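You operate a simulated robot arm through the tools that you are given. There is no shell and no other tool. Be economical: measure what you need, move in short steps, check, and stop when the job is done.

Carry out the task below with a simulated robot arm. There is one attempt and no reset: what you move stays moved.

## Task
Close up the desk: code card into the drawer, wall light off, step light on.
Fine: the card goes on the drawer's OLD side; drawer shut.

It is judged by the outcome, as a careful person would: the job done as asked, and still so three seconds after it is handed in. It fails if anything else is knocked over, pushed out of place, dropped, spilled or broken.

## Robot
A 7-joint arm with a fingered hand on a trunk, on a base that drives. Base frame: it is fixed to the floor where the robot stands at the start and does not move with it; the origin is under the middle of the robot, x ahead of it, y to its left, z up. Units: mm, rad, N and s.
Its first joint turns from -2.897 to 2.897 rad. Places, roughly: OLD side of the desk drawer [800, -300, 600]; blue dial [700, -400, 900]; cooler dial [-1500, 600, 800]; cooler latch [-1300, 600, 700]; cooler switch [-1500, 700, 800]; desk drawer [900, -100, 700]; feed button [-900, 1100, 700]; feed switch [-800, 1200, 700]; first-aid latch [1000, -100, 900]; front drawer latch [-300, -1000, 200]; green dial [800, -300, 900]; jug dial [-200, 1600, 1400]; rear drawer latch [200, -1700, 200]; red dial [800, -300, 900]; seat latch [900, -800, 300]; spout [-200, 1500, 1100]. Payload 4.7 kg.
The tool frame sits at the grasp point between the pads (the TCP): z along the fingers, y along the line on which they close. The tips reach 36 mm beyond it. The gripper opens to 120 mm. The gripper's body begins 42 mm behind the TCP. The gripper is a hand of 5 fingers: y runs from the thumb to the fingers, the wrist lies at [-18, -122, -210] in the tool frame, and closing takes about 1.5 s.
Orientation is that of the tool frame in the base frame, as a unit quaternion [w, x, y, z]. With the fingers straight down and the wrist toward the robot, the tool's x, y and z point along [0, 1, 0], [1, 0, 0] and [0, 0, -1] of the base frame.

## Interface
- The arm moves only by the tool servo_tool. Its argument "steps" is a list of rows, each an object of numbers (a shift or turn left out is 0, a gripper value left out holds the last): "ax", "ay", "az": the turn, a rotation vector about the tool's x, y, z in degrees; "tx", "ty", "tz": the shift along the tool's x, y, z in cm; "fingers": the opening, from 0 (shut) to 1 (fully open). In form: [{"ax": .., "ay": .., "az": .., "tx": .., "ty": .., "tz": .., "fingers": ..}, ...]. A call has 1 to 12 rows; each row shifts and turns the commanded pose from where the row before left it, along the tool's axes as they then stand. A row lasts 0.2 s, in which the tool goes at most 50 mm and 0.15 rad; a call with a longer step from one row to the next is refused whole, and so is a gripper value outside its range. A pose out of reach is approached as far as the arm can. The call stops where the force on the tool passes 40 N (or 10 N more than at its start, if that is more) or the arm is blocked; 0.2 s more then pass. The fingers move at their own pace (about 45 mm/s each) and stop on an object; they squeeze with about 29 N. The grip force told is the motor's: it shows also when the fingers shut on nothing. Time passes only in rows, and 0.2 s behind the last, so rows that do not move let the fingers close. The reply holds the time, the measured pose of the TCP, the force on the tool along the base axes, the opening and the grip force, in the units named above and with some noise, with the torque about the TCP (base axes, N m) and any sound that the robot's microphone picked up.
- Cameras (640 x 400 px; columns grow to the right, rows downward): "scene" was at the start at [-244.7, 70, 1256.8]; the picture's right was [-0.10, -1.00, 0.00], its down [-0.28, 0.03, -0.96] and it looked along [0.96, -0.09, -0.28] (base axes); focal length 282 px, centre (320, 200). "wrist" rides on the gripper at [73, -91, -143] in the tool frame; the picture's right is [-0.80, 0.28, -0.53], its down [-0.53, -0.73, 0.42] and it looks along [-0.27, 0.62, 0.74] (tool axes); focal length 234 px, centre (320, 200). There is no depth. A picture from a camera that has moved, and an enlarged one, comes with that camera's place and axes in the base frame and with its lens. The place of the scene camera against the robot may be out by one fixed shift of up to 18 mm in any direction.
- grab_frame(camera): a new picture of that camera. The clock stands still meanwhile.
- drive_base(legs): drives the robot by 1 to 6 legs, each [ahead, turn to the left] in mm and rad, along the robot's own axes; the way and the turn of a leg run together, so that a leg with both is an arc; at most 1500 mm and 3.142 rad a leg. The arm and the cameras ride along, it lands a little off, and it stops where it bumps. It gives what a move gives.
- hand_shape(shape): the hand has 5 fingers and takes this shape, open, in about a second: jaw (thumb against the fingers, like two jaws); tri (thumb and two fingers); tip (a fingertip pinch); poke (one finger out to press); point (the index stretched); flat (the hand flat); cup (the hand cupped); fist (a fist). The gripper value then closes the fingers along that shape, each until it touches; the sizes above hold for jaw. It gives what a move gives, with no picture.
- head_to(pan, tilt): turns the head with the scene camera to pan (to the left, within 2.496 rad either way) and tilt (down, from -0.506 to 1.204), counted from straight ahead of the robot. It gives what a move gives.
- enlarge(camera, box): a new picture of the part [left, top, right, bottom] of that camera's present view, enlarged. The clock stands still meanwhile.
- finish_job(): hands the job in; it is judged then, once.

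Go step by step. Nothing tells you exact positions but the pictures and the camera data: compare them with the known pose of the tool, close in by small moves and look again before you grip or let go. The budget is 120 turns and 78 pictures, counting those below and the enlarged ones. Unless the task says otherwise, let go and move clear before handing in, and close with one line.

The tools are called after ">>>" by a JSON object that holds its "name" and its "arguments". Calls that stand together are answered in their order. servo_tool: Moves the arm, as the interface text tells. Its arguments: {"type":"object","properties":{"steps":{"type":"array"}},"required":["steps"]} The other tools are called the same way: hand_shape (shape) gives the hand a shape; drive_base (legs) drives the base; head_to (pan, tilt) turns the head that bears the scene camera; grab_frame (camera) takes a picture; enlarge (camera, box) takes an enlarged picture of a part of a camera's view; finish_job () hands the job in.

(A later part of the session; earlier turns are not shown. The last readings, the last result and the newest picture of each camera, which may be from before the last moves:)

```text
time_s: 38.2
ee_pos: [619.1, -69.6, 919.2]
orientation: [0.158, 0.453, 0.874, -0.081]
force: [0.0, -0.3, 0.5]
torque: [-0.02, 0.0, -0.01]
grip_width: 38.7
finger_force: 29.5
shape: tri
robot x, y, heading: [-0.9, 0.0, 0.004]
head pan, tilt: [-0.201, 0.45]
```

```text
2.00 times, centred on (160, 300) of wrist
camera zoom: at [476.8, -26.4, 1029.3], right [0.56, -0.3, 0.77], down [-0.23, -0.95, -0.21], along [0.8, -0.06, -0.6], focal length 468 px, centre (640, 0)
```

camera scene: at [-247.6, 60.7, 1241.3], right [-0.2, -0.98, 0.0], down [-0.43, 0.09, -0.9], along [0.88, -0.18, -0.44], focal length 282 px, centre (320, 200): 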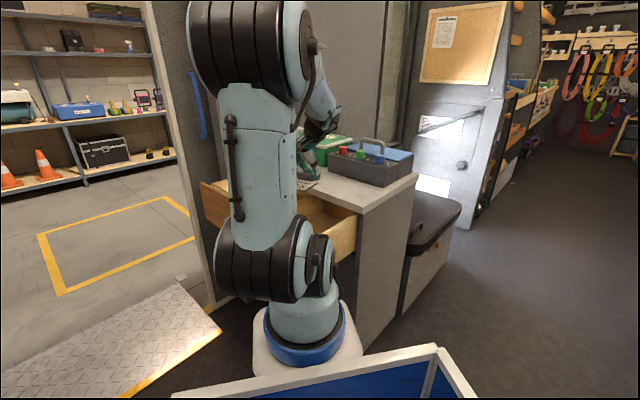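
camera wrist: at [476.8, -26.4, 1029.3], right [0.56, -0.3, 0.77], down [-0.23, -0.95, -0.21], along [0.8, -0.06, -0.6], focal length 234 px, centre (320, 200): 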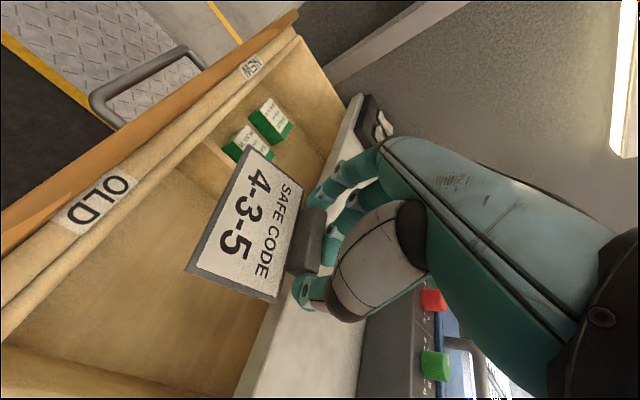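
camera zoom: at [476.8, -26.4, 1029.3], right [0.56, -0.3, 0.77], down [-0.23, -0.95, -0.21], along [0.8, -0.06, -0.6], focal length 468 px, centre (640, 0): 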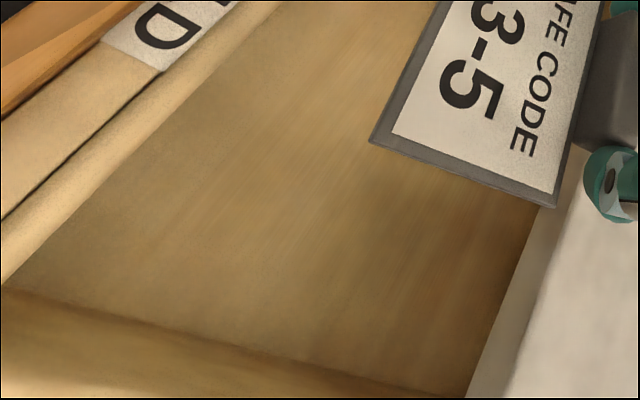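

Compartment floor is about z=664, centred near u=446. Descend in steps, shifting 10 mm toward the centre.

>>> {"name": "servo_tool", "arguments": {"steps": [{"tz": 2.82, "tx": 1.03, "ty": -0.5}, {"tz": 2.82, "tx": 1.03, "ty": -0.5}, {"tz": 2.82, "tx": 1.03}, {"tz": 2.82, "tx": 1.03}, {"tz": 2.82, "tx": 1.03}, {"tz": 2.82, "tx": 1.03}, {}]}}

>>> {"name": "grab_frame", "arguments": {"camera": "wrist"}}

```text
time_s: 39.8
ee_pos: [612.0, -76.5, 738.1]
orientation: [0.157, 0.453, 0.874, -0.081]
force: [0.4, 0.7, -0.7]
torque: [-0.03, -0.02, 0.01]
grip_width: 39.0
finger_force: 29.3
shape: tri
robot x, y, heading: [-1.2, -0.5, 0.003]
head pan, tilt: [-0.201, 0.45]
```

```text
36 pictures are left
camera wrist: at [469.4, -33.1, 847.8], right [0.56, -0.31, 0.77], down [-0.23, -0.95, -0.21], along [0.8, -0.06, -0.6], focal length 234 px, centre (320, 200)
```

wrist: 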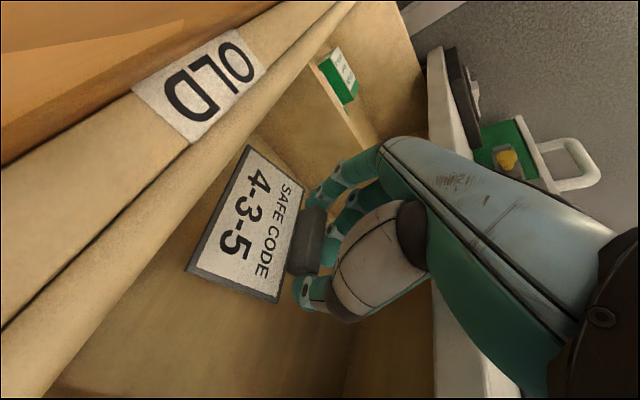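

Inside the compartment with no contact. Continue down gently.

>>> {"name": "servo_tool", "arguments": {"steps": [{"tz": 1.41, "tx": 0.51}, {"tz": 1.0, "tx": 0.36}, {"tz": 0.38, "tx": 0.14}, {}]}}

```text
time_s: 40.8
ee_pos: [611.8, -76.9, 708.2]
orientation: [0.157, 0.453, 0.874, -0.082]
force: [-0.1, 0.0, -1.4]
torque: [-0.04, -0.01, 0.0]
grip_width: 39.0
finger_force: 29.1
shape: tri
robot x, y, heading: [1.2, 0.4, -0.002]
head pan, tilt: [-0.201, 0.45]
```

>>> {"name": "servo_tool", "arguments": {"steps": [{"tz": 0.28, "tx": 0.1}, {"tz": 0.28, "tx": 0.1}, {}]}}

>>> {"name": "grab_frame", "arguments": {"camera": "wrist"}}

```text
time_s: 41.6
ee_pos: [611.8, -76.6, 702.6]
orientation: [0.157, 0.453, 0.874, -0.081]
force: [0.5, 0.0, -0.6]
torque: [0.02, -0.03, 0.04]
grip_width: 38.9
finger_force: 28.9
shape: tri
robot x, y, heading: [0.2, -2.6, -0.002]
head pan, tilt: [-0.201, 0.45]
```

```text
35 pictures are left
camera wrist: at [469.5, -33.6, 813.8], right [0.56, -0.3, 0.77], down [-0.23, -0.95, -0.21], along [0.8, -0.06, -0.6], focal length 234 px, centre (320, 200)
```

wrist: 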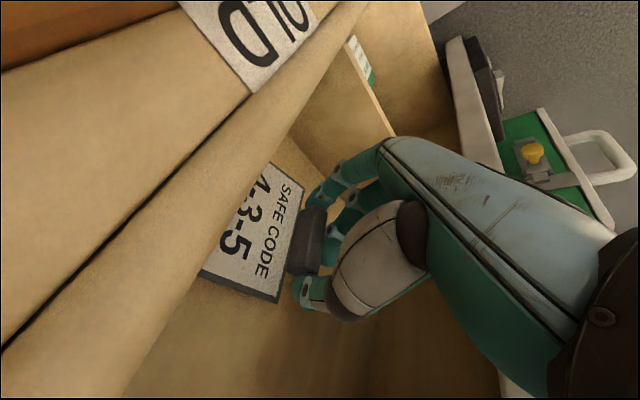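

>>> {"name": "servo_tool", "arguments": {"steps": [{"tz": 0.28, "tx": 0.1}, {"tz": 0.28, "tx": 0.1}, {}]}}

>>> {"name": "servo_tool", "arguments": {"steps": [{"tz": 0.28, "tx": 0.1}, {}]}}

```text
time_s: 42.4
ee_pos: [610.7, -76.7, 697.6]
orientation: [0.157, 0.453, 0.874, -0.081]
force: [0.4, 0.0, -0.9]
torque: [0.0, -0.02, -0.02]
grip_width: 39.0
finger_force: 29.4
shape: tri
robot x, y, heading: [-2.5, 0.0, -0.002]
head pan, tilt: [-0.201, 0.45]
```

```text
time_s: 43.0
ee_pos: [611.2, -76.0, 694.7]
orientation: [0.158, 0.453, 0.874, -0.082]
force: [-0.1, -0.6, -0.9]
torque: [0.02, 0.04, 0.03]
grip_width: 39.0
finger_force: 29.3
shape: tri
robot x, y, heading: [2.7, 1.4, -0.003]
head pan, tilt: [-0.201, 0.45]
```

>>> {"name": "servo_tool", "arguments": {"steps": [{"tz": 0.28, "tx": 0.1}, {"tz": 0.28, "tx": 0.1}, {}]}}

>>> {"name": "enlarge", "arguments": {"camera": "wrist", "box": [180, 150, 380, 330]}}

```text
time_s: 43.8
ee_pos: [612.1, -77.3, 689.3]
orientation: [0.158, 0.453, 0.874, -0.082]
force: [-0.1, 0.3, -0.7]
torque: [-0.04, -0.03, -0.03]
grip_width: 38.7
finger_force: 29.0
shape: tri
robot x, y, heading: [-1.1, 1.2, -0.0]
head pan, tilt: [-0.201, 0.45]
```

```text
2.22 times, centred on (280, 240) of wrist
camera zoom: at [469.4, -33.2, 799.2], right [0.56, -0.31, 0.77], down [-0.23, -0.95, -0.21], along [0.8, -0.06, -0.6], focal length 520 px, centre (409, 111)
```

zoom: 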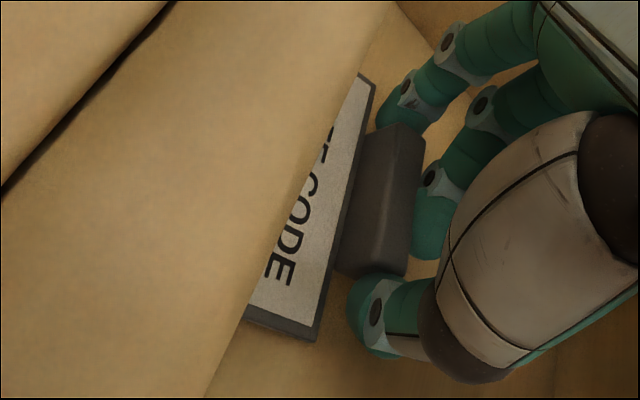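

>>> {"name": "servo_tool", "arguments": {"steps": [{"tz": 0.28, "tx": 0.1}, {}]}}

>>> {"name": "servo_tool", "arguments": {"steps": [{"tz": 0.28, "tx": 0.1}, {}]}}

>>> {"name": "servo_tool", "arguments": {"steps": [{"tz": 0.28, "tx": 0.1}, {}]}}

```text
time_s: 44.4
ee_pos: [612.3, -75.9, 685.8]
orientation: [0.157, 0.452, 0.874, -0.082]
force: [0.2, 0.7, -0.4]
torque: [-0.01, -0.01, 0.0]
grip_width: 39.1
finger_force: 29.3
shape: tri
robot x, y, heading: [0.2, 2.4, -0.001]
head pan, tilt: [-0.201, 0.45]
```

```text
time_s: 45.0
ee_pos: [612.9, -76.0, 682.6]
orientation: [0.157, 0.453, 0.874, -0.082]
force: [0.2, -0.3, -0.2]
torque: [0.04, -0.01, 0.04]
grip_width: 39.2
finger_force: 28.8
shape: tri
robot x, y, heading: [-0.3, -2.6, -0.001]
head pan, tilt: [-0.201, 0.45]
```

```text
time_s: 45.6
ee_pos: [612.2, -76.7, 678.8]
orientation: [0.158, 0.452, 0.874, -0.081]
force: [-0.1, -0.3, 0.3]
torque: [0.08, 0.01, 0.01]
grip_width: 38.7
finger_force: 28.9
shape: tri
robot x, y, heading: [-0.5, 0.3, -0.0]
head pan, tilt: [-0.201, 0.45]
```

>>> {"name": "servo_tool", "arguments": {"steps": [{"tz": 0.28, "tx": 0.1}, {}]}}

>>> {"name": "servo_tool", "arguments": {"steps": [{"tz": 0.28, "tx": 0.1}, {}]}}

>>> {"name": "enlarge", "arguments": {"camera": "wrist", "box": [180, 150, 380, 330]}}

```text
time_s: 46.2
ee_pos: [613.8, -77.3, 676.2]
orientation: [0.158, 0.453, 0.874, -0.081]
force: [-0.9, 0.0, 4.6]
torque: [0.25, -0.16, 0.07]
grip_width: 38.9
finger_force: 29.1
shape: tri
robot x, y, heading: [3.0, -3.8, -0.003]
head pan, tilt: [-0.201, 0.45]
```

```text
time_s: 46.8
ee_pos: [612.3, -76.4, 676.0]
orientation: [0.159, 0.453, 0.874, -0.081]
force: [-2.9, -0.6, 19.3]
torque: [0.68, -0.61, 0.11]
grip_width: 39.0
finger_force: 28.9
shape: tri
robot x, y, heading: [-0.2, -1.2, 0.0]
head pan, tilt: [-0.201, 0.45]
```

```text
2.22 times, centred on (280, 240) of wrist
camera zoom: at [469.7, -33.7, 785.4], right [0.55, -0.3, 0.77], down [-0.23, -0.95, -0.21], along [0.8, -0.06, -0.6], focal length 520 px, centre (409, 111)
```

zoom: 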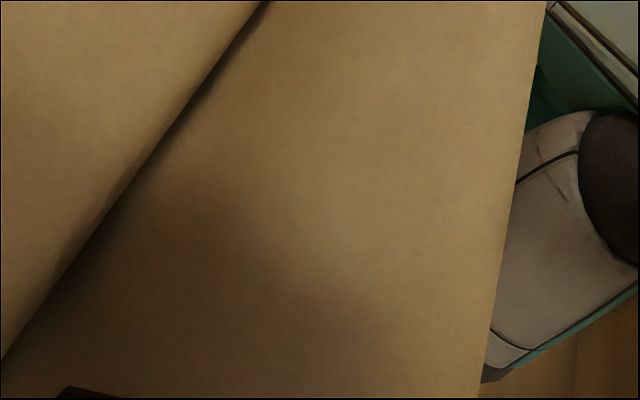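

Card touched the floor of the compartment (about 19 N). Ease up 2 mm, open, and check.

>>> {"name": "servo_tool", "arguments": {"steps": [{"tz": -0.19, "tx": -0.07}, {"fingers": 0.75}, {}, {}, {}, {}, {"tz": -0.94, "tx": -0.34}, {"tz": -0.94, "tx": -0.34}, {"tz": -1.88, "tx": -0.68}, {"tz": -1.88, "tx": -0.68}]}}

>>> {"name": "servo_tool", "arguments": {"steps": [{"tz": -2.82, "tx": -1.03}, {"tz": -2.82, "tx": -1.03}, {"tz": -2.82, "tx": -1.03}, {"tz": -2.82, "tx": -1.03}, {"tz": -2.82, "tx": -1.03}, {"tz": -2.82, "tx": -1.03}]}}

>>> {"name": "grab_frame", "arguments": {"camera": "wrist"}}

```text
time_s: 49.0
ee_pos: [610.5, -74.2, 736.1]
orientation: [0.156, 0.453, 0.874, -0.081]
force: [0.6, 0.2, 0.0]
torque: [0.0, 0.0, -0.06]
grip_width: 89.6
finger_force: 0.0
shape: tri
robot x, y, heading: [-2.3, 1.6, 0.0]
head pan, tilt: [-0.201, 0.45]
```

```text
time_s: 50.4
ee_pos: [608.8, -76.5, 916.2]
orientation: [0.158, 0.452, 0.874, -0.08]
force: [-0.2, -0.3, -0.2]
torque: [0.0, -0.01, 0.02]
grip_width: 89.4
finger_force: 0.1
shape: tri
robot x, y, heading: [-2.4, -0.6, -0.0]
head pan, tilt: [-0.201, 0.45]
```

```text
32 pictures are left
camera wrist: at [467.8, -33.0, 1026.6], right [0.56, -0.31, 0.77], down [-0.23, -0.95, -0.21], along [0.8, -0.06, -0.6], focal length 234 px, centre (320, 200)
```

wrist: 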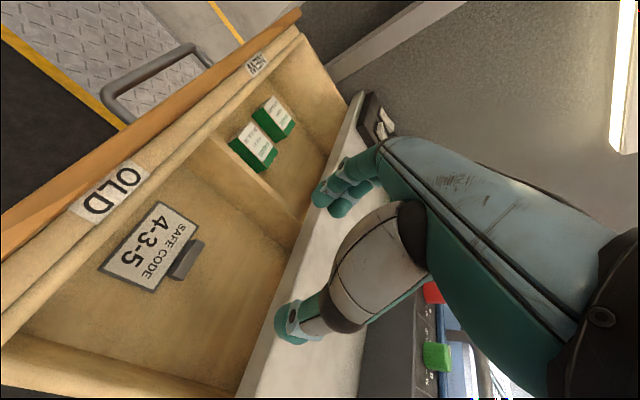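

The card lies flat on the OLD side. Now back to the jaw shape and the earlier handle-gripping orientation to shut the drawer.

>>> {"name": "servo_tool", "arguments": {"steps": [{"ay": 7, "tz": -3}, {"ay": 7, "tz": -3}, {"ay": 6, "tz": -3}, {"az": 8.2}, {"az": 8.2}, {"az": 8.2}, {"az": 8.2}, {"az": 8.2}, {"az": 8.2}, {"az": 8.2}, {"az": 8.2}, {"az": 8.2}]}}

>>> {"name": "hand_shape", "arguments": {"shape": "jaw"}}

>>> {"name": "servo_tool", "arguments": {"steps": [{"az": 8.2, "fingers": 0.45}, {"az": 8.0}, {"ty": -4}, {"ty": -4}, {"ty": -4}, {"ty": -4}, {"tx": 2}]}}

```text
time_s: 53.0
ee_pos: [599.1, -59.6, 1003.9]
orientation: [0.004, 0.901, 0.433, 0.001]
force: [-0.3, -0.6, 0.3]
torque: [0.03, -0.01, 0.0]
grip_width: 89.6
finger_force: 0.1
shape: tri
robot x, y, heading: [-0.9, -2.5, -0.005]
head pan, tilt: [-0.201, 0.45]
```

```text
time_s: 53.9
ee_pos: [598.6, -58.9, 1004.0]
orientation: [0.004, 0.901, 0.434, 0.001]
force: [-0.3, 0.3, 0.1]
torque: [0.01, 0.01, 0.0]
grip_width: 119.8
finger_force: 0.0
shape: jaw
robot x, y, heading: [-2.3, 0.6, 0.004]
head pan, tilt: [-0.201, 0.45]
```

```text
time_s: 55.5
ee_pos: [523.1, 84.2, 1001.5]
orientation: [0.002, 0.954, 0.301, 0.002]
force: [-0.9, 0.3, -0.5]
torque: [0.0, 0.03, 0.0]
grip_width: 54.1
finger_force: 0.0
shape: jaw
robot x, y, heading: [3.1, -1.3, -0.008]
head pan, tilt: [-0.201, 0.45]
```

>>> {"name": "servo_tool", "arguments": {"steps": [{"ax": -8.4}, {"ax": -8.4}, {"ax": -8.4}, {"ax": -8.4}, {"ax": -8.4}, {"ax": -8.4}, {"ax": -8.4}, {"ax": -8.4}, {"ax": -8.4}]}}

>>> {"name": "grab_frame", "arguments": {"camera": "wrist"}}

```text
time_s: 57.5
ee_pos: [525.1, 79.9, 992.4]
orientation: [0.511, 0.805, 0.255, 0.161]
force: [1.0, 0.0, -1.2]
torque: [-0.02, -0.04, -0.03]
grip_width: 54.1
finger_force: 0.1
shape: jaw
out of reach, approached as far as the arm can: row 8, 9
robot x, y, heading: [-1.3, -1.1, -0.001]
head pan, tilt: [-0.201, 0.45]
```

```text
31 pictures are left
camera wrist: at [487.4, 258.9, 973.5], right [-0.86, -0.17, 0.48], down [-0.39, -0.37, -0.84], along [0.32, -0.91, 0.25], focal length 234 px, centre (320, 200)
```

wrist: 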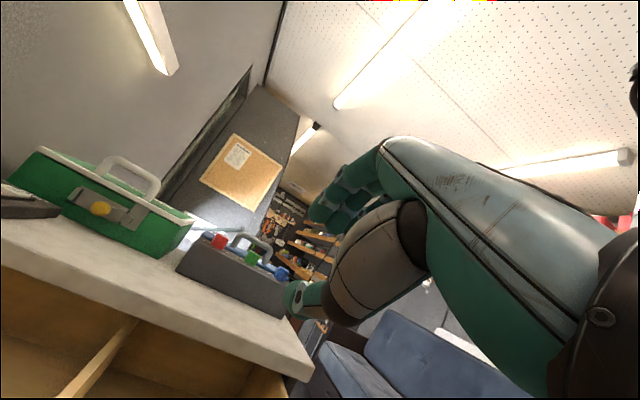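

Tilt stopped at 65°, which is enough. Move out beyond the drawer front, staying above it.

>>> {"name": "servo_tool", "arguments": {"steps": [{"tx": 2.94, "ty": -3.32, "tz": -0.38}, {"tx": 2.94, "ty": -3.32, "tz": -0.38}, {"tx": 2.94, "ty": -3.32, "tz": -0.38}, {"tx": 2.94, "ty": -3.32, "tz": -0.38}, {"tx": 2.94, "ty": -3.32, "tz": -0.38}, {}]}}

>>> {"name": "grab_frame", "arguments": {"camera": "wrist"}}

>>> {"name": "head_to", "arguments": {"pan": 0.1, "tilt": 0.45}}

>>> {"name": "grab_frame", "arguments": {"camera": "scene"}}

```text
time_s: 58.9
ee_pos: [594.6, 237.0, 851.0]
orientation: [0.51, 0.805, 0.256, 0.162]
force: [0.3, -0.1, -0.6]
torque: [0.0, -0.01, 0.01]
grip_width: 53.9
finger_force: 0.1
shape: jaw
robot x, y, heading: [1.8, -1.7, -0.001]
head pan, tilt: [-0.201, 0.45]
```

```text
30 pictures are left
camera wrist: at [556.6, 415.9, 831.3], right [-0.86, -0.17, 0.48], down [-0.39, -0.36, -0.84], along [0.32, -0.91, 0.25], focal length 234 px, centre (320, 200)
```

wrist: 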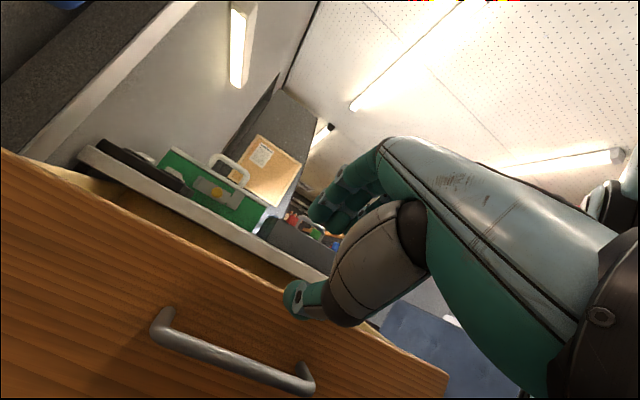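

```text
time_s: 59.7
ee_pos: [594.8, 237.3, 852.2]
orientation: [0.51, 0.805, 0.256, 0.162]
force: [0.6, 0.5, 0.0]
torque: [-0.02, -0.04, 0.0]
grip_width: 54.2
finger_force: 0.2
shape: jaw
robot x, y, heading: [-0.6, 2.7, -0.003]
head pan, tilt: [0.099, 0.45]
```

```text
29 pictures are left
camera scene: at [-246.2, 88.2, 1241.3], right [0.1, -1.0, 0.0], down [-0.43, -0.04, -0.9], along [0.9, 0.09, -0.44], focal length 282 px, centre (320, 200)
```

scene: 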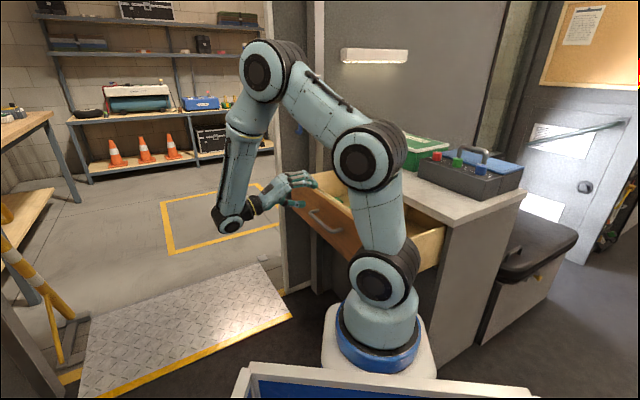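

Handle bar is at about (638,159,719). Descend to a pre-grasp and advance onto the bar.

>>> {"name": "servo_tool", "arguments": {"steps": [{"tx": -0.33, "ty": -2.73, "tz": 1.87}, {"tx": -0.33, "ty": -2.73, "tz": 1.87}, {"tx": -0.33, "ty": -2.73, "tz": 1.87}, {"tz": 2.5}, {"tz": 2.5}, {"tz": 1.0}, {}]}}

>>> {"name": "grab_frame", "arguments": {"camera": "wrist"}}

```text
time_s: 61.3
ee_pos: [626.0, 174.4, 728.5]
orientation: [0.51, 0.805, 0.256, 0.162]
force: [-0.5, -0.9, -0.6]
torque: [-0.01, 0.01, 0.03]
grip_width: 54.2
finger_force: 0.1
shape: jaw
robot x, y, heading: [-1.6, -2.1, 0.002]
head pan, tilt: [0.099, 0.45]
```

```text
28 pictures are left
camera wrist: at [588.2, 352.9, 708.5], right [-0.86, -0.17, 0.48], down [-0.39, -0.36, -0.84], along [0.32, -0.91, 0.25], focal length 234 px, centre (320, 200)
```

wrist: 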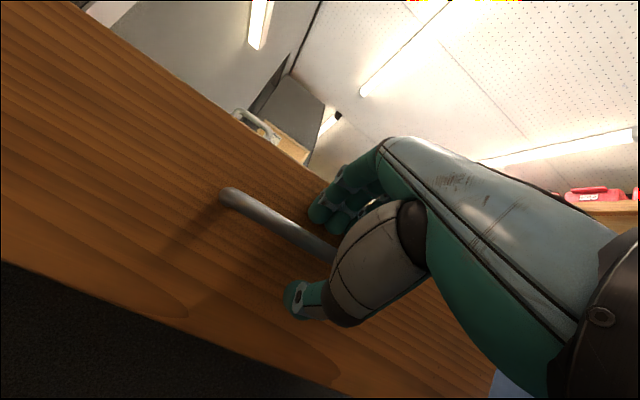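

Close on the bar and push the drawer in.

>>> {"name": "servo_tool", "arguments": {"steps": [{"fingers": 0}, {}, {}, {}, {}, {}, {"tz": 2.72, "ty": 1.27}, {"tz": 2.72, "ty": 1.27}, {"tz": 2.72, "ty": 1.27}, {"tz": 2.72, "ty": 1.27}, {"tz": 2.72, "ty": 1.27}]}}

>>> {"name": "servo_tool", "arguments": {"steps": [{"tz": 1.81, "ty": 0.84}, {"tz": 1.81, "ty": 0.84}, {"tz": 0.91, "ty": 0.42}, {"tz": 0.91, "ty": 0.42}]}}

>>> {"name": "grab_frame", "arguments": {"camera": "wrist"}}

```text
time_s: 63.7
ee_pos: [714.9, 52.2, 726.2]
orientation: [0.509, 0.805, 0.256, 0.162]
force: [4.1, 3.6, -7.5]
torque: [-0.03, 0.12, 0.13]
grip_width: 2.0
finger_force: 28.7
shape: jaw
robot x, y, heading: [-2.8, -1.9, -0.004]
head pan, tilt: [0.099, 0.45]
```

```text
time_s: 64.7
ee_pos: [750.2, 2.8, 726.1]
orientation: [0.511, 0.805, 0.255, 0.162]
force: [11.2, 2.9, -6.8]
torque: [-0.06, 0.1, 0.26]
grip_width: 1.9
finger_force: 28.9
shape: jaw
robot x, y, heading: [-0.6, 1.0, 0.001]
head pan, tilt: [0.099, 0.45]
```

```text
27 pictures are left
camera wrist: at [710.9, 181.6, 707.1], right [-0.86, -0.17, 0.48], down [-0.39, -0.36, -0.84], along [0.32, -0.91, 0.25], focal length 234 px, centre (320, 200)
```

wrist: 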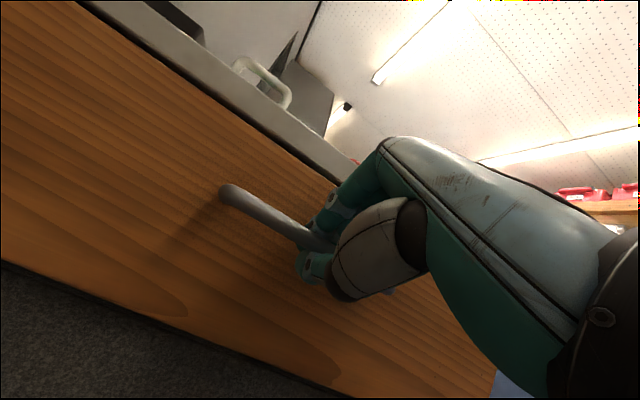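

Keep pushing gently until it meets the stop.

>>> {"name": "servo_tool", "arguments": {"steps": [{"tz": 0.45, "ty": 0.21}, {"tz": 0.45, "ty": 0.21}, {"tz": 0.45, "ty": 0.21}, {"tz": 0.45, "ty": 0.21}]}}

>>> {"name": "grab_frame", "arguments": {"camera": "wrist"}}

```text
time_s: 65.7
ee_pos: [758.0, -12.3, 727.0]
orientation: [0.511, 0.804, 0.257, 0.162]
force: [-16.3, 17.9, -12.4]
torque: [0.02, 0.06, -0.06]
grip_width: 2.9
finger_force: 28.9
shape: jaw
robot x, y, heading: [0.4, 1.8, -0.001]
head pan, tilt: [0.099, 0.45]
```

```text
26 pictures are left
camera wrist: at [720.5, 166.6, 706.6], right [-0.86, -0.17, 0.48], down [-0.39, -0.37, -0.84], along [0.32, -0.91, 0.25], focal length 234 px, centre (320, 200)
```

wrist: 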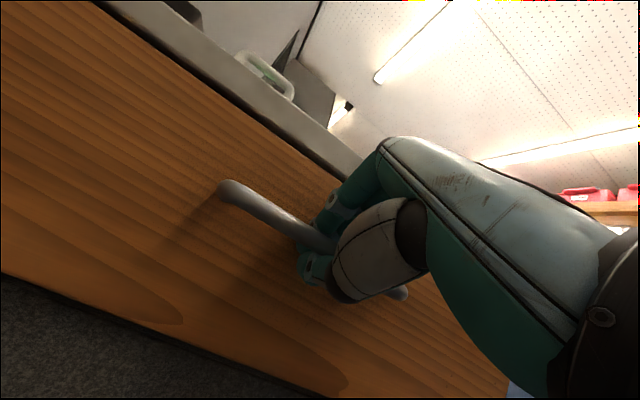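

Drawer is shut (stop felt). Release, back away and rise.

>>> {"name": "servo_tool", "arguments": {"steps": [{"tz": -0.27, "ty": -0.13}, {"fingers": 0.5}, {}, {}, {}, {}, {"tz": -2.72, "ty": -1.27}, {"tz": -2.72, "ty": -1.27}, {"tz": -2.72, "ty": -1.27}, {"tz": -1.5, "ty": 3}, {"tz": -1.5, "ty": 3}, {"tz": -1.5, "ty": 3}]}}

>>> {"name": "servo_tool", "arguments": {"steps": [{"ty": 4}, {"ty": 4}, {"ty": 4}, {"ax": 8.2}, {"ax": 8.2}, {"ax": 8.2}, {"ax": 8.2}, {"ax": 8.2}, {"ax": 8.2}, {"ax": 8.2}, {"ax": 7.4}]}}

>>> {"name": "hand_shape", "arguments": {"shape": "poke"}}

>>> {"name": "grab_frame", "arguments": {"camera": "wrist"}}

```text
time_s: 66.4
ee_pos: [754.9, -5.8, 725.7]
orientation: [0.509, 0.804, 0.26, 0.161]
force: [-27.3, 34.9, -13.7]
torque: [-0.09, -0.2, -0.39]
grip_width: 50.4
finger_force: 0.1
shape: jaw
robot x, y, heading: [-0.1, 0.6, 0.006]
head pan, tilt: [0.099, 0.45]
stopped in row 3: the force on the tool passed its limit (the readings are from after the stop); the commanded pose is now the measured one
```

```text
time_s: 66.7
ee_pos: [756.5, -7.9, 730.3]
orientation: [0.508, 0.804, 0.265, 0.16]
force: [-28.9, 39.2, -11.3]
torque: [-0.19, -0.28, -0.36]
grip_width: 50.3
finger_force: 0.1
shape: jaw
robot x, y, heading: [-3.1, 2.4, 0.005]
head pan, tilt: [0.099, 0.45]
stopped in row 1: the force on the tool passed its limit (the readings are from after the stop); the commanded pose is now the measured one
```

```text
time_s: 67.6
ee_pos: [755.9, -10.3, 729.1]
orientation: [0.509, 0.805, 0.262, 0.157]
force: [-11.7, -15.4, -26.7]
torque: [-0.59, 0.26, -1.29]
grip_width: 0.0
finger_force: 0.1
shape: poke
robot x, y, heading: [-3.3, 0.5, 0.0]
head pan, tilt: [0.099, 0.45]
```

```text
25 pictures are left
camera wrist: at [717.1, 167.1, 709.4], right [-0.85, -0.18, 0.49], down [-0.41, -0.37, -0.84], along [0.33, -0.91, 0.24], focal length 234 px, centre (320, 200)
```

wrist: 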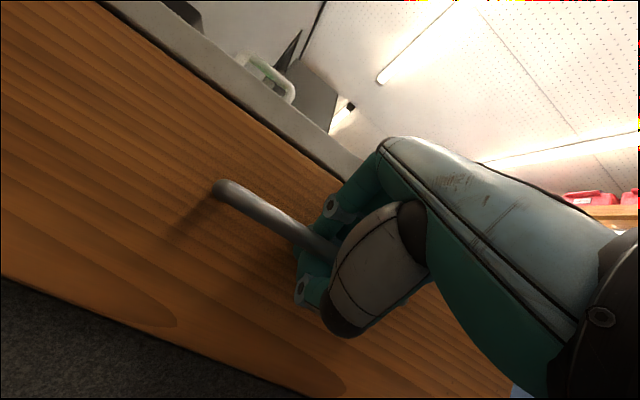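

Opening pressed the fingers on the wood, and the hand has changed to poke around the bar. I'll back off a little and look whether it frees.

>>> {"name": "servo_tool", "arguments": {"steps": [{"tz": -0.9, "ty": -0.4}, {"tz": -0.9, "ty": -0.4}, {}]}}

>>> {"name": "enlarge", "arguments": {"camera": "wrist", "box": [200, 100, 440, 350]}}

```text
time_s: 68.2
ee_pos: [747.4, 0.8, 729.5]
orientation: [0.508, 0.805, 0.263, 0.156]
force: [1.8, 1.9, -11.0]
torque: [-0.68, -0.25, -0.6]
grip_width: 0.2
finger_force: 0.1
shape: poke
robot x, y, heading: [-0.6, 0.5, 0.008]
head pan, tilt: [0.099, 0.45]
stopped in row 2: the force on the tool passed its limit (the readings are from after the stop); the commanded pose is now the measured one
```

```text
1.60 times, centred on (320, 225) of wrist
camera zoom: at [707.9, 179.6, 709.1], right [-0.85, -0.18, 0.49], down [-0.41, -0.37, -0.84], along [0.33, -0.91, 0.24], focal length 375 px, centre (320, 160)
```

zoom: 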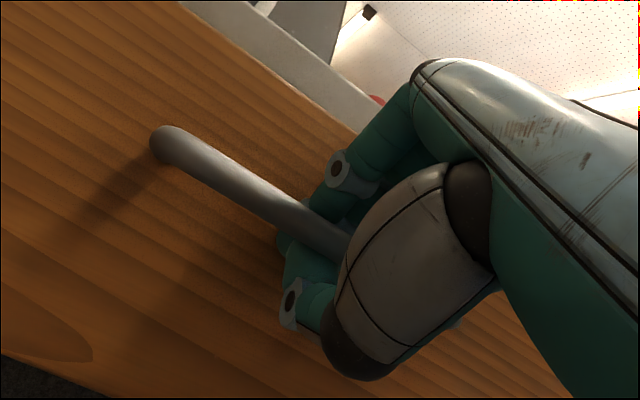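

The bar is hooked in the curled hand. I return to jaw (open) and then immediately back off.

>>> {"name": "hand_shape", "arguments": {"shape": "jaw"}}

>>> {"name": "grab_frame", "arguments": {"camera": "wrist"}}

```text
time_s: 69.0
ee_pos: [747.2, 6.9, 732.1]
orientation: [0.51, 0.803, 0.264, 0.16]
force: [-59.4, 90.6, 3.2]
torque: [-2.24, -1.69, -0.02]
grip_width: 80.7
finger_force: 0.1
shape: jaw
robot x, y, heading: [0.0, -0.8, 0.008]
head pan, tilt: [0.099, 0.45]
```

```text
23 pictures are left
camera wrist: at [706.1, 184.2, 711.5], right [-0.85, -0.18, 0.49], down [-0.4, -0.38, -0.84], along [0.33, -0.91, 0.25], focal length 234 px, centre (320, 200)
```

wrist: 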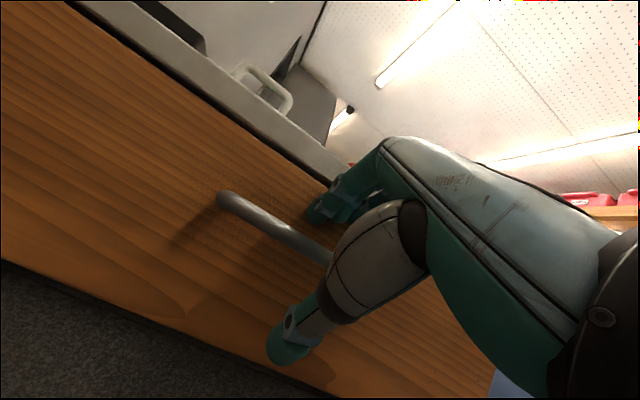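

Free of the bar but pushing on the wood (and so shutting the drawer). Back straight off along the fingers.

>>> {"name": "servo_tool", "arguments": {"steps": [{"tz": -1.5}, {"tz": -1.5}, {"tz": -2}, {"tz": -2}, {"tz": -2}]}}

>>> {"name": "grab_frame", "arguments": {"camera": "wrist"}}

```text
time_s: 70.2
ee_pos: [700.4, 68.2, 769.3]
orientation: [0.509, 0.805, 0.262, 0.157]
force: [-0.2, -0.3, -0.3]
torque: [0.05, -0.01, -0.02]
grip_width: 119.7
finger_force: 0.0
shape: jaw
robot x, y, heading: [-3.3, 2.8, 0.004]
head pan, tilt: [0.099, 0.45]
```

```text
22 pictures are left
camera wrist: at [661.2, 246.2, 749.3], right [-0.85, -0.18, 0.49], down [-0.4, -0.37, -0.84], along [0.33, -0.91, 0.24], focal length 234 px, centre (320, 200)
```

wrist: 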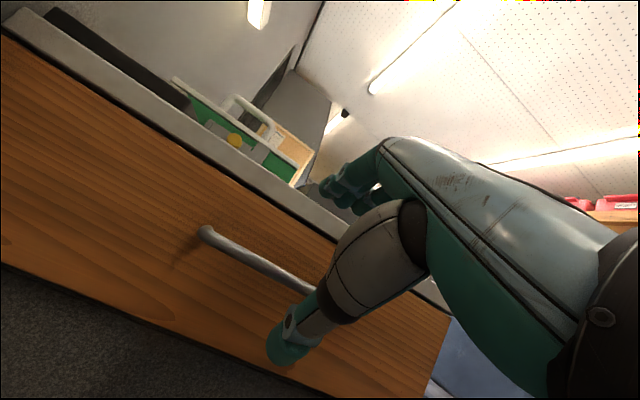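

Handle is back at its closed place. Now rise clear, level the hand and form the poke.

>>> {"name": "servo_tool", "arguments": {"steps": [{"ty": 3.2, "tz": -2.5}, {"ty": 3.2, "tz": -2.5}, {"ty": 3.2, "tz": -2.5}, {"ty": 3.5, "tz": -1.6}, {"ty": 3.5, "tz": -1.6}, {"ty": 3.5, "tz": -1.6}, {"ty": 3.5, "tz": -1.6}, {"ty": 3.5, "tz": -1.6}]}}

>>> {"name": "hand_shape", "arguments": {"shape": "poke"}}

```text
time_s: 72.0
ee_pos: [691.7, 88.2, 1079.5]
orientation: [0.508, 0.805, 0.263, 0.157]
force: [0.9, 0.6, 0.5]
torque: [-0.03, 0.03, -0.01]
grip_width: 119.9
finger_force: 0.1
shape: jaw
robot x, y, heading: [-2.6, -0.7, 0.005]
head pan, tilt: [0.099, 0.45]
```

```text
time_s: 73.0
ee_pos: [692.6, 87.9, 1078.6]
orientation: [0.508, 0.806, 0.262, 0.156]
force: [1.1, -0.8, 0.1]
torque: [0.0, 0.0, 0.01]
grip_width: 0.0
finger_force: 0.0
shape: poke
robot x, y, heading: [-2.4, 2.1, 0.008]
head pan, tilt: [0.099, 0.45]
```

>>> {"name": "servo_tool", "arguments": {"steps": [{"ax": 8.2}, {"ax": 8.2}, {"ax": 8.2}, {"ax": 8.2}, {"ax": 8.2}, {"ax": 8.2}, {"ax": 8.2}, {"ax": 7.4}, {"az": -8.2}, {"az": -8.2}, {"az": -8.2}, {"az": -8.2}]}}

>>> {"name": "servo_tool", "arguments": {"steps": [{"az": -8.2}, {"az": -8.2}, {"az": -8.2}, {"az": -8.2}, {"az": -8.2}, {"az": -8.2}, {"az": -8.0}, {"ax": -8}, {"ax": -8}, {"ax": -8}]}}

>>> {"name": "grab_frame", "arguments": {"camera": "wrist"}}

```text
time_s: 75.5
ee_pos: [690.5, 87.1, 1079.5]
orientation: [-0.005, 0.827, 0.563, -0.007]
force: [0.3, -0.2, -0.9]
torque: [-0.02, 0.02, 0.02]
grip_width: 0.2
finger_force: 0.0
shape: poke
robot x, y, heading: [-2.7, -0.7, 0.004]
head pan, tilt: [0.099, 0.45]
```

```text
time_s: 77.8
ee_pos: [691.0, 87.3, 1079.7]
orientation: [0.089, 0.448, 0.871, 0.182]
force: [0.2, 0.6, 0.2]
torque: [0.0, -0.01, 0.01]
grip_width: 0.0
finger_force: 0.0
shape: poke
robot x, y, heading: [3.4, -0.4, 0.0]
head pan, tilt: [0.099, 0.45]
```

```text
21 pictures are left
camera wrist: at [535.3, 63.6, 1178.1], right [0.51, -0.63, 0.59], down [-0.1, -0.72, -0.68], along [0.85, 0.29, -0.43], focal length 234 px, centre (320, 200)
```

wrist: 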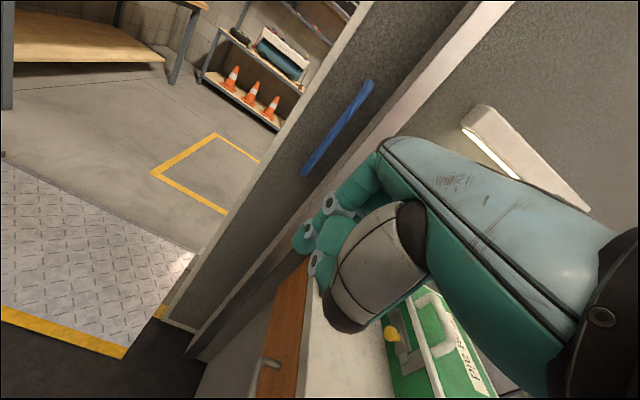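

Fingertip is near tool (10,11,36). I estimate WALL-O at (1080,58,845) and STEP-I at (1005,41,847). To avoid the first-aid box and the wall I'll use wrist-outward orientation, leaning 25° away from the wall.

>>> {"name": "servo_tool", "arguments": {"steps": [{"ax": 8}, {"ax": 8}, {"ax": 8}, {"az": 8.2}, {"az": 8.2}, {"az": 8.2}, {"az": 8.2}, {"az": 8.2}, {"az": 8.2}, {"az": 8.2}, {"az": 8.2}]}}

>>> {"name": "servo_tool", "arguments": {"steps": [{"az": 8.2}, {"az": 8.2}, {"az": 8.0}, {"ay": 8.3}, {"ay": 8.3}, {"ay": 8.4}]}}

>>> {"name": "grab_frame", "arguments": {"camera": "wrist"}}

```text
time_s: 80.2
ee_pos: [691.4, 87.8, 1080.1]
orientation: [-0.004, 0.866, 0.5, -0.006]
force: [-0.4, -0.3, 0.2]
torque: [0.0, -0.03, 0.03]
grip_width: 0.0
finger_force: 0.1
shape: poke
robot x, y, heading: [0.5, -1.8, 0.005]
head pan, tilt: [0.099, 0.45]
```

```text
time_s: 81.5
ee_pos: [692.4, 87.1, 1079.6]
orientation: [-0.068, 0.931, 0.298, 0.199]
force: [0.9, 0.8, -1.2]
torque: [0.01, 0.0, 0.02]
grip_width: 0.0
finger_force: 0.1
shape: poke
robot x, y, heading: [2.9, 2.0, 0.006]
head pan, tilt: [0.099, 0.45]
```

```text
20 pictures are left
camera wrist: at [644.8, 164.2, 1242.7], right [-0.61, -0.78, 0.15], down [-0.68, 0.42, -0.6], along [0.41, -0.46, -0.79], focal length 234 px, centre (320, 200)
```

wrist: 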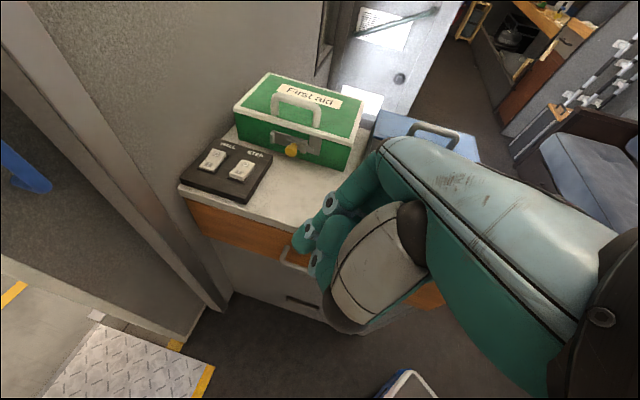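

>>> {"name": "enlarge", "arguments": {"camera": "wrist", "box": [170, 120, 330, 220]}}

```text
4.00 times, centred on (250, 170) of wrist
camera zoom: at [644.8, 164.2, 1242.7], right [-0.61, -0.78, 0.15], down [-0.68, 0.42, -0.6], along [0.41, -0.46, -0.79], focal length 937 px, centre (600, 320)
```

zoom: 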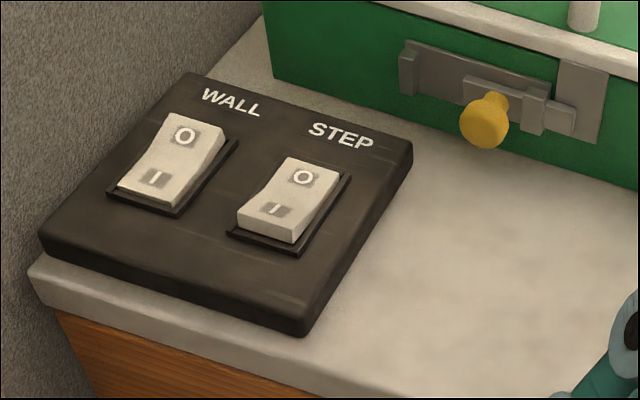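

Coordinates agree. Hover above the STEP "I" end.

>>> {"name": "servo_tool", "arguments": {"steps": [{"tx": 1.52, "ty": 2.57, "tz": 2.8}, {"tx": 1.52, "ty": 2.57, "tz": 2.8}, {"tx": 1.52, "ty": 2.57, "tz": 2.8}, {"tx": 1.52, "ty": 2.57, "tz": 2.8}, {"tx": 1.52, "ty": 2.57, "tz": 2.8}, {"tx": 1.52, "ty": 2.57, "tz": 2.8}, {"tx": 1.52, "ty": 2.57, "tz": 2.8}, {"tx": 1.52, "ty": 2.57, "tz": 2.8}, {}]}}

>>> {"name": "grab_frame", "arguments": {"camera": "wrist"}}

```text
time_s: 83.5
ee_pos: [974.6, 41.1, 923.6]
orientation: [-0.069, 0.932, 0.297, 0.198]
force: [0.5, -0.6, -0.1]
torque: [0.0, -0.01, 0.01]
grip_width: 0.0
finger_force: 0.2
shape: poke
robot x, y, heading: [-0.6, 3.1, 0.005]
head pan, tilt: [0.099, 0.45]
```

```text
18 pictures are left
camera wrist: at [927.9, 116.5, 1086.1], right [-0.61, -0.78, 0.15], down [-0.68, 0.42, -0.6], along [0.41, -0.46, -0.79], focal length 234 px, centre (320, 200)
```

wrist: 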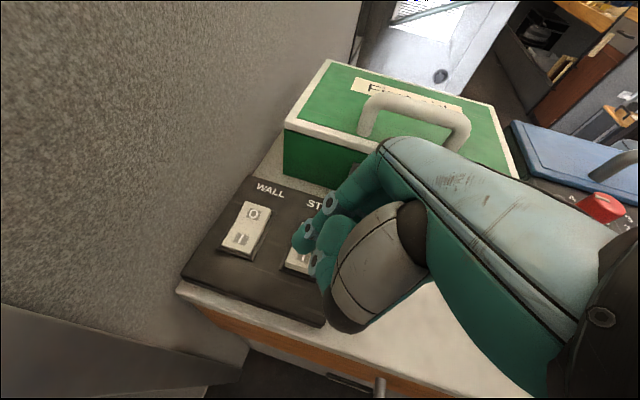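

>>> {"name": "enlarge", "arguments": {"camera": "wrist", "box": [220, 170, 380, 300]}}

```text
3.08 times, centred on (300, 235) of wrist
camera zoom: at [927.9, 116.5, 1086.1], right [-0.61, -0.78, 0.15], down [-0.68, 0.42, -0.6], along [0.41, -0.46, -0.79], focal length 720 px, centre (382, 92)
```

zoom: 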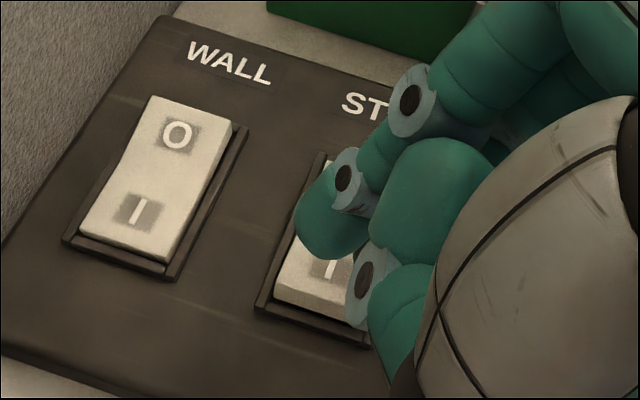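

The index tip is over STEP's "I" end. Shift 6 mm inward and lower gradually.

>>> {"name": "servo_tool", "arguments": {"steps": [{"ty": 0.6}, {"tz": 0.91, "tx": -0.42}, {"tz": 0.91, "tx": -0.42}, {}]}}

>>> {"name": "enlarge", "arguments": {"camera": "wrist", "box": [220, 170, 380, 300]}}

```text
time_s: 84.5
ee_pos: [977.6, 36.3, 902.8]
orientation: [-0.068, 0.931, 0.298, 0.198]
force: [-0.1, -0.3, -0.8]
torque: [-0.02, 0.0, -0.03]
grip_width: 0.0
finger_force: 0.0
shape: poke
robot x, y, heading: [1.2, -4.4, 0.005]
head pan, tilt: [0.099, 0.45]
```

```text
3.08 times, centred on (300, 235) of wrist
camera zoom: at [931.4, 111.9, 1066.3], right [-0.61, -0.78, 0.15], down [-0.68, 0.42, -0.6], along [0.41, -0.46, -0.79], focal length 720 px, centre (382, 92)
```

zoom: 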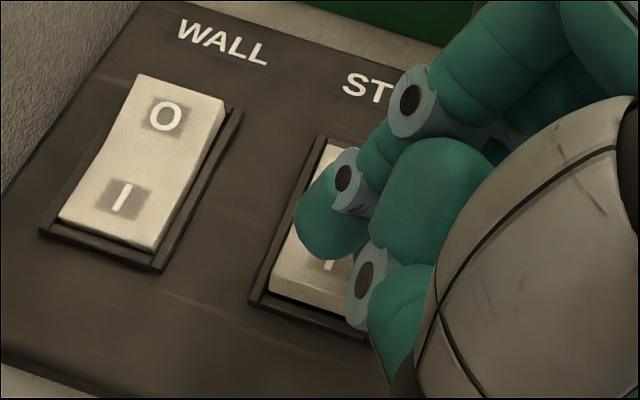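

>>> {"name": "servo_tool", "arguments": {"steps": [{"tz": 0.45, "tx": -0.21}, {"tz": 0.45, "tx": -0.21}, {"tz": 0.45, "tx": -0.21}, {}]}}

>>> {"name": "servo_tool", "arguments": {"steps": [{"tz": 0.27, "tx": -0.13}, {"tz": 0.27, "tx": -0.13}, {}]}}

```text
time_s: 85.5
ee_pos: [977.7, 35.1, 889.0]
orientation: [-0.068, 0.931, 0.298, 0.199]
force: [-0.6, 1.0, 2.3]
torque: [0.0, 0.02, -0.04]
grip_width: 0.0
finger_force: 0.2
shape: poke
robot x, y, heading: [-1.7, -3.4, 0.001]
head pan, tilt: [0.099, 0.45]
```

```text
time_s: 86.3
ee_pos: [978.4, 35.2, 887.3]
orientation: [-0.068, 0.93, 0.299, 0.201]
force: [-2.8, -6.3, 26.9]
torque: [-0.08, 0.07, 0.06]
grip_width: 0.0
finger_force: 0.0
shape: poke
robot x, y, heading: [-2.2, -0.3, 0.009]
head pan, tilt: [0.099, 0.45]
```

Contact at TCP z≈888 with 27 N; check by picture whether it is the index or another finger.

>>> {"name": "enlarge", "arguments": {"camera": "wrist", "box": [220, 170, 380, 300]}}

```text
3.08 times, centred on (300, 235) of wrist
camera zoom: at [930.6, 110.9, 1049.3], right [-0.61, -0.78, 0.14], down [-0.68, 0.42, -0.6], along [0.41, -0.46, -0.79], focal length 720 px, centre (382, 92)
```

zoom: 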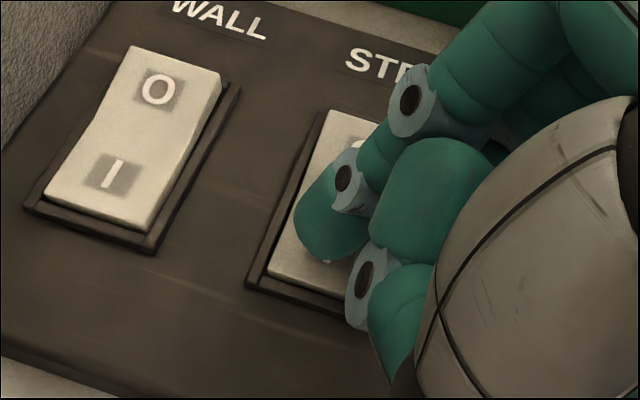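

A curled thumb seems to touch first. Lift and try the "point" shape, whose index should stretch further out.

>>> {"name": "servo_tool", "arguments": {"steps": [{"tz": -2.27, "tx": 1.05}, {"tz": -2.27, "tx": 1.05}]}}

>>> {"name": "hand_shape", "arguments": {"shape": "point"}}

>>> {"name": "grab_frame", "arguments": {"camera": "wrist"}}

```text
time_s: 87.0
ee_pos: [978.8, 35.3, 930.8]
orientation: [-0.068, 0.931, 0.298, 0.197]
force: [0.4, 0.3, -0.9]
torque: [0.03, -0.01, -0.02]
grip_width: 0.2
finger_force: 0.1
shape: poke
robot x, y, heading: [-3.7, 0.4, -0.002]
head pan, tilt: [0.099, 0.45]
```

```text
time_s: 87.8
ee_pos: [979.5, 34.2, 932.3]
orientation: [-0.068, 0.931, 0.299, 0.198]
force: [-0.4, -0.2, 0.2]
torque: [-0.01, 0.01, 0.01]
grip_width: 0.0
finger_force: 0.0
shape: point
robot x, y, heading: [0.7, 2.3, 0.008]
head pan, tilt: [0.099, 0.45]
```

```text
14 pictures are left
camera wrist: at [932.3, 111.0, 1095.4], right [-0.61, -0.78, 0.15], down [-0.68, 0.42, -0.6], along [0.41, -0.46, -0.79], focal length 234 px, centre (320, 200)
```

wrist: 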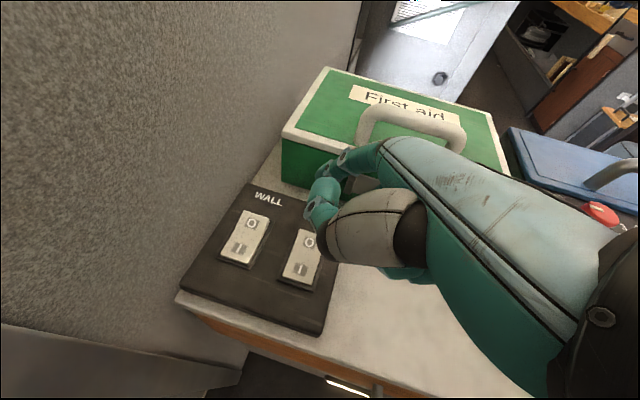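

There's a bright strip low by the desk that was dark before: the step light may be on. Enlarge to verify.

>>> {"name": "enlarge", "arguments": {"camera": "wrist", "box": [180, 170, 380, 295]}}

```text
3.20 times, centred on (280, 232) of wrist
camera zoom: at [932.3, 111.0, 1095.4], right [-0.61, -0.78, 0.15], down [-0.68, 0.42, -0.6], along [0.41, -0.46, -0.79], focal length 749 px, centre (448, 96)
```

zoom: 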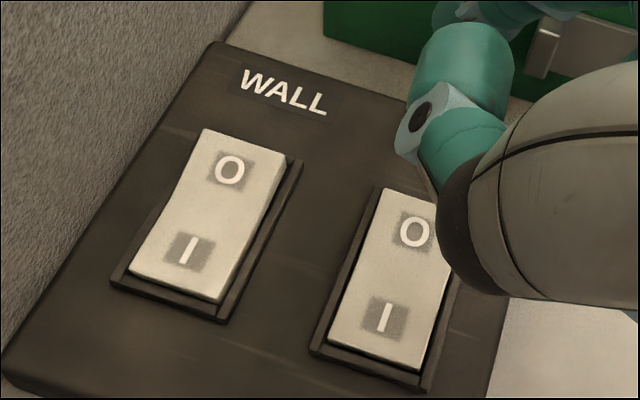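

STEP is now on (its O end is raised and the step light is lit). Return to poke and move above WALL's "O" end, offset so that the knuckle that made contact lands on it.

>>> {"name": "hand_shape", "arguments": {"shape": "poke"}}

>>> {"name": "servo_tool", "arguments": {"steps": [{"tx": 2.43, "ty": 1.61, "tz": 1.36}, {"tx": 2.43, "ty": 1.61, "tz": 1.36}, {"tx": 2.43, "ty": 1.61, "tz": 1.36}, {}]}}

>>> {"name": "grab_frame", "arguments": {"camera": "wrist"}}

```text
time_s: 88.8
ee_pos: [978.0, 34.9, 932.6]
orientation: [-0.069, 0.931, 0.298, 0.198]
force: [-0.2, 0.5, 0.4]
torque: [0.03, 0.0, 0.0]
grip_width: 0.0
finger_force: 0.3
shape: poke
robot x, y, heading: [0.5, 0.4, 0.006]
head pan, tilt: [0.099, 0.45]
```

```text
time_s: 89.8
ee_pos: [1074.9, 44.9, 925.5]
orientation: [-0.068, 0.931, 0.298, 0.198]
force: [0.7, -0.1, 0.3]
torque: [0.02, 0.01, 0.01]
grip_width: 0.4
finger_force: 0.1
shape: poke
robot x, y, heading: [-3.6, -1.1, 0.005]
head pan, tilt: [0.099, 0.45]
```

```text
12 pictures are left
camera wrist: at [1027.8, 120.5, 1088.8], right [-0.61, -0.78, 0.15], down [-0.68, 0.42, -0.6], along [0.41, -0.46, -0.79], focal length 234 px, centre (320, 200)
```

wrist: 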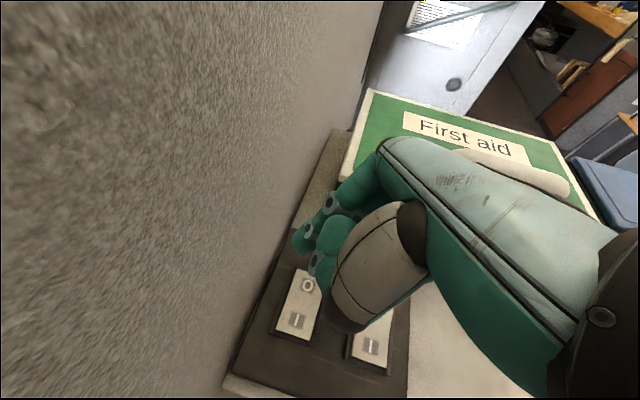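

Clear of the wall and box; lower onto the WALL "O" end.

>>> {"name": "servo_tool", "arguments": {"steps": [{"tz": 0.91, "tx": -0.42}, {"tz": 0.91, "tx": -0.42}, {"tz": 0.91, "tx": -0.42}, {}]}}

>>> {"name": "servo_tool", "arguments": {"steps": [{"tz": 0.36, "tx": -0.17}, {"tz": 0.36, "tx": -0.17}, {"tz": 0.36, "tx": -0.17}, {}]}}

>>> {"name": "grab_frame", "arguments": {"camera": "wrist"}}

```text
time_s: 90.8
ee_pos: [1074.6, 44.8, 895.9]
orientation: [-0.069, 0.931, 0.298, 0.199]
force: [0.3, 0.3, 0.7]
torque: [-0.02, 0.03, 0.02]
grip_width: 0.0
finger_force: 0.1
shape: poke
robot x, y, heading: [-1.6, -2.1, 0.007]
head pan, tilt: [0.099, 0.45]
```

```text
time_s: 91.8
ee_pos: [1074.4, 44.3, 888.6]
orientation: [-0.068, 0.93, 0.298, 0.203]
force: [3.2, -4.1, 26.5]
torque: [-0.06, -0.09, 0.02]
grip_width: 0.1
finger_force: 0.2
shape: poke
robot x, y, heading: [-1.2, -0.7, 0.006]
head pan, tilt: [0.099, 0.45]
```

```text
11 pictures are left
camera wrist: at [1026.7, 120.1, 1051.7], right [-0.61, -0.78, 0.14], down [-0.68, 0.42, -0.6], along [0.41, -0.46, -0.78], focal length 234 px, centre (320, 200)
```

wrist: 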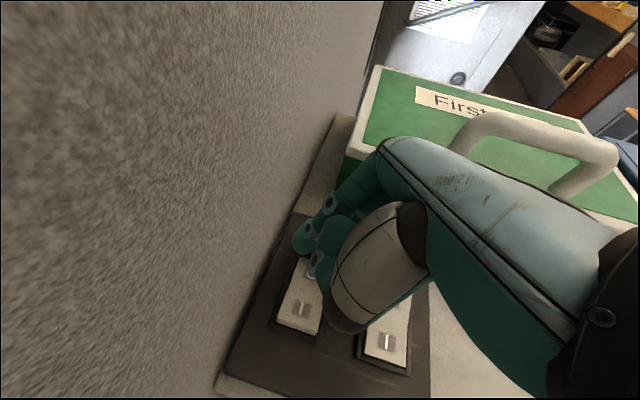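

WALL's "I" end now looks raised. Lift away and check.

>>> {"name": "servo_tool", "arguments": {"steps": [{"tz": -2.27, "tx": 1.05}, {"tz": -2.27, "tx": 1.05}, {"ty": -4}, {"ty": -4}, {"ty": -4, "tz": -1, "tx": -2}, {"ty": -4, "tz": -2, "tx": -2}, {"ty": -4, "tz": -2, "tx": -2}]}}

>>> {"name": "grab_frame", "arguments": {"camera": "wrist"}}

>>> {"name": "grab_frame", "arguments": {"camera": "scene"}}

```text
time_s: 93.3
ee_pos: [898.8, 163.1, 955.8]
orientation: [-0.068, 0.931, 0.298, 0.199]
force: [0.5, -0.1, -1.8]
torque: [0.02, -0.01, -0.01]
grip_width: 0.0
finger_force: 0.1
shape: poke
robot x, y, heading: [-0.8, -0.9, 0.006]
head pan, tilt: [0.099, 0.45]
```

```text
10 pictures are left
camera wrist: at [852.2, 240.8, 1117.8], right [-0.61, -0.78, 0.15], down [-0.68, 0.42, -0.6], along [0.4, -0.46, -0.79], focal length 234 px, centre (320, 200)
```

wrist: 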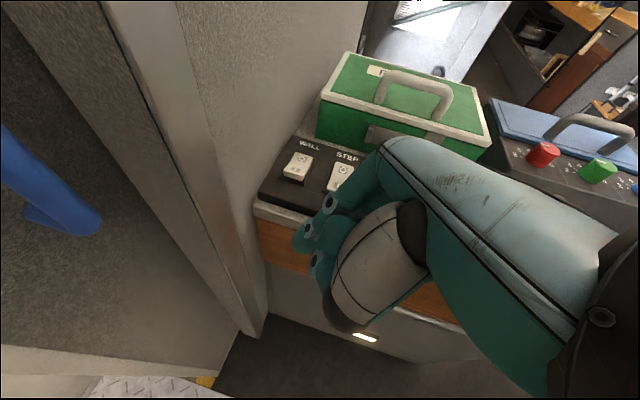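

```text
9 pictures are left
camera scene: at [-246.7, 87.7, 1241.3], right [0.1, -0.99, 0.0], down [-0.43, -0.05, -0.9], along [0.9, 0.09, -0.44], focal length 282 px, centre (320, 200)
```

scene: 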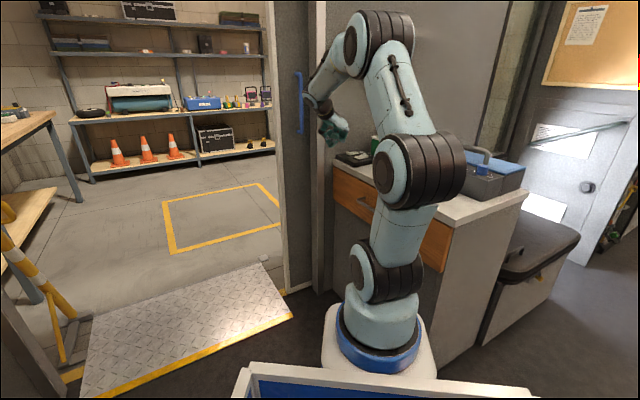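

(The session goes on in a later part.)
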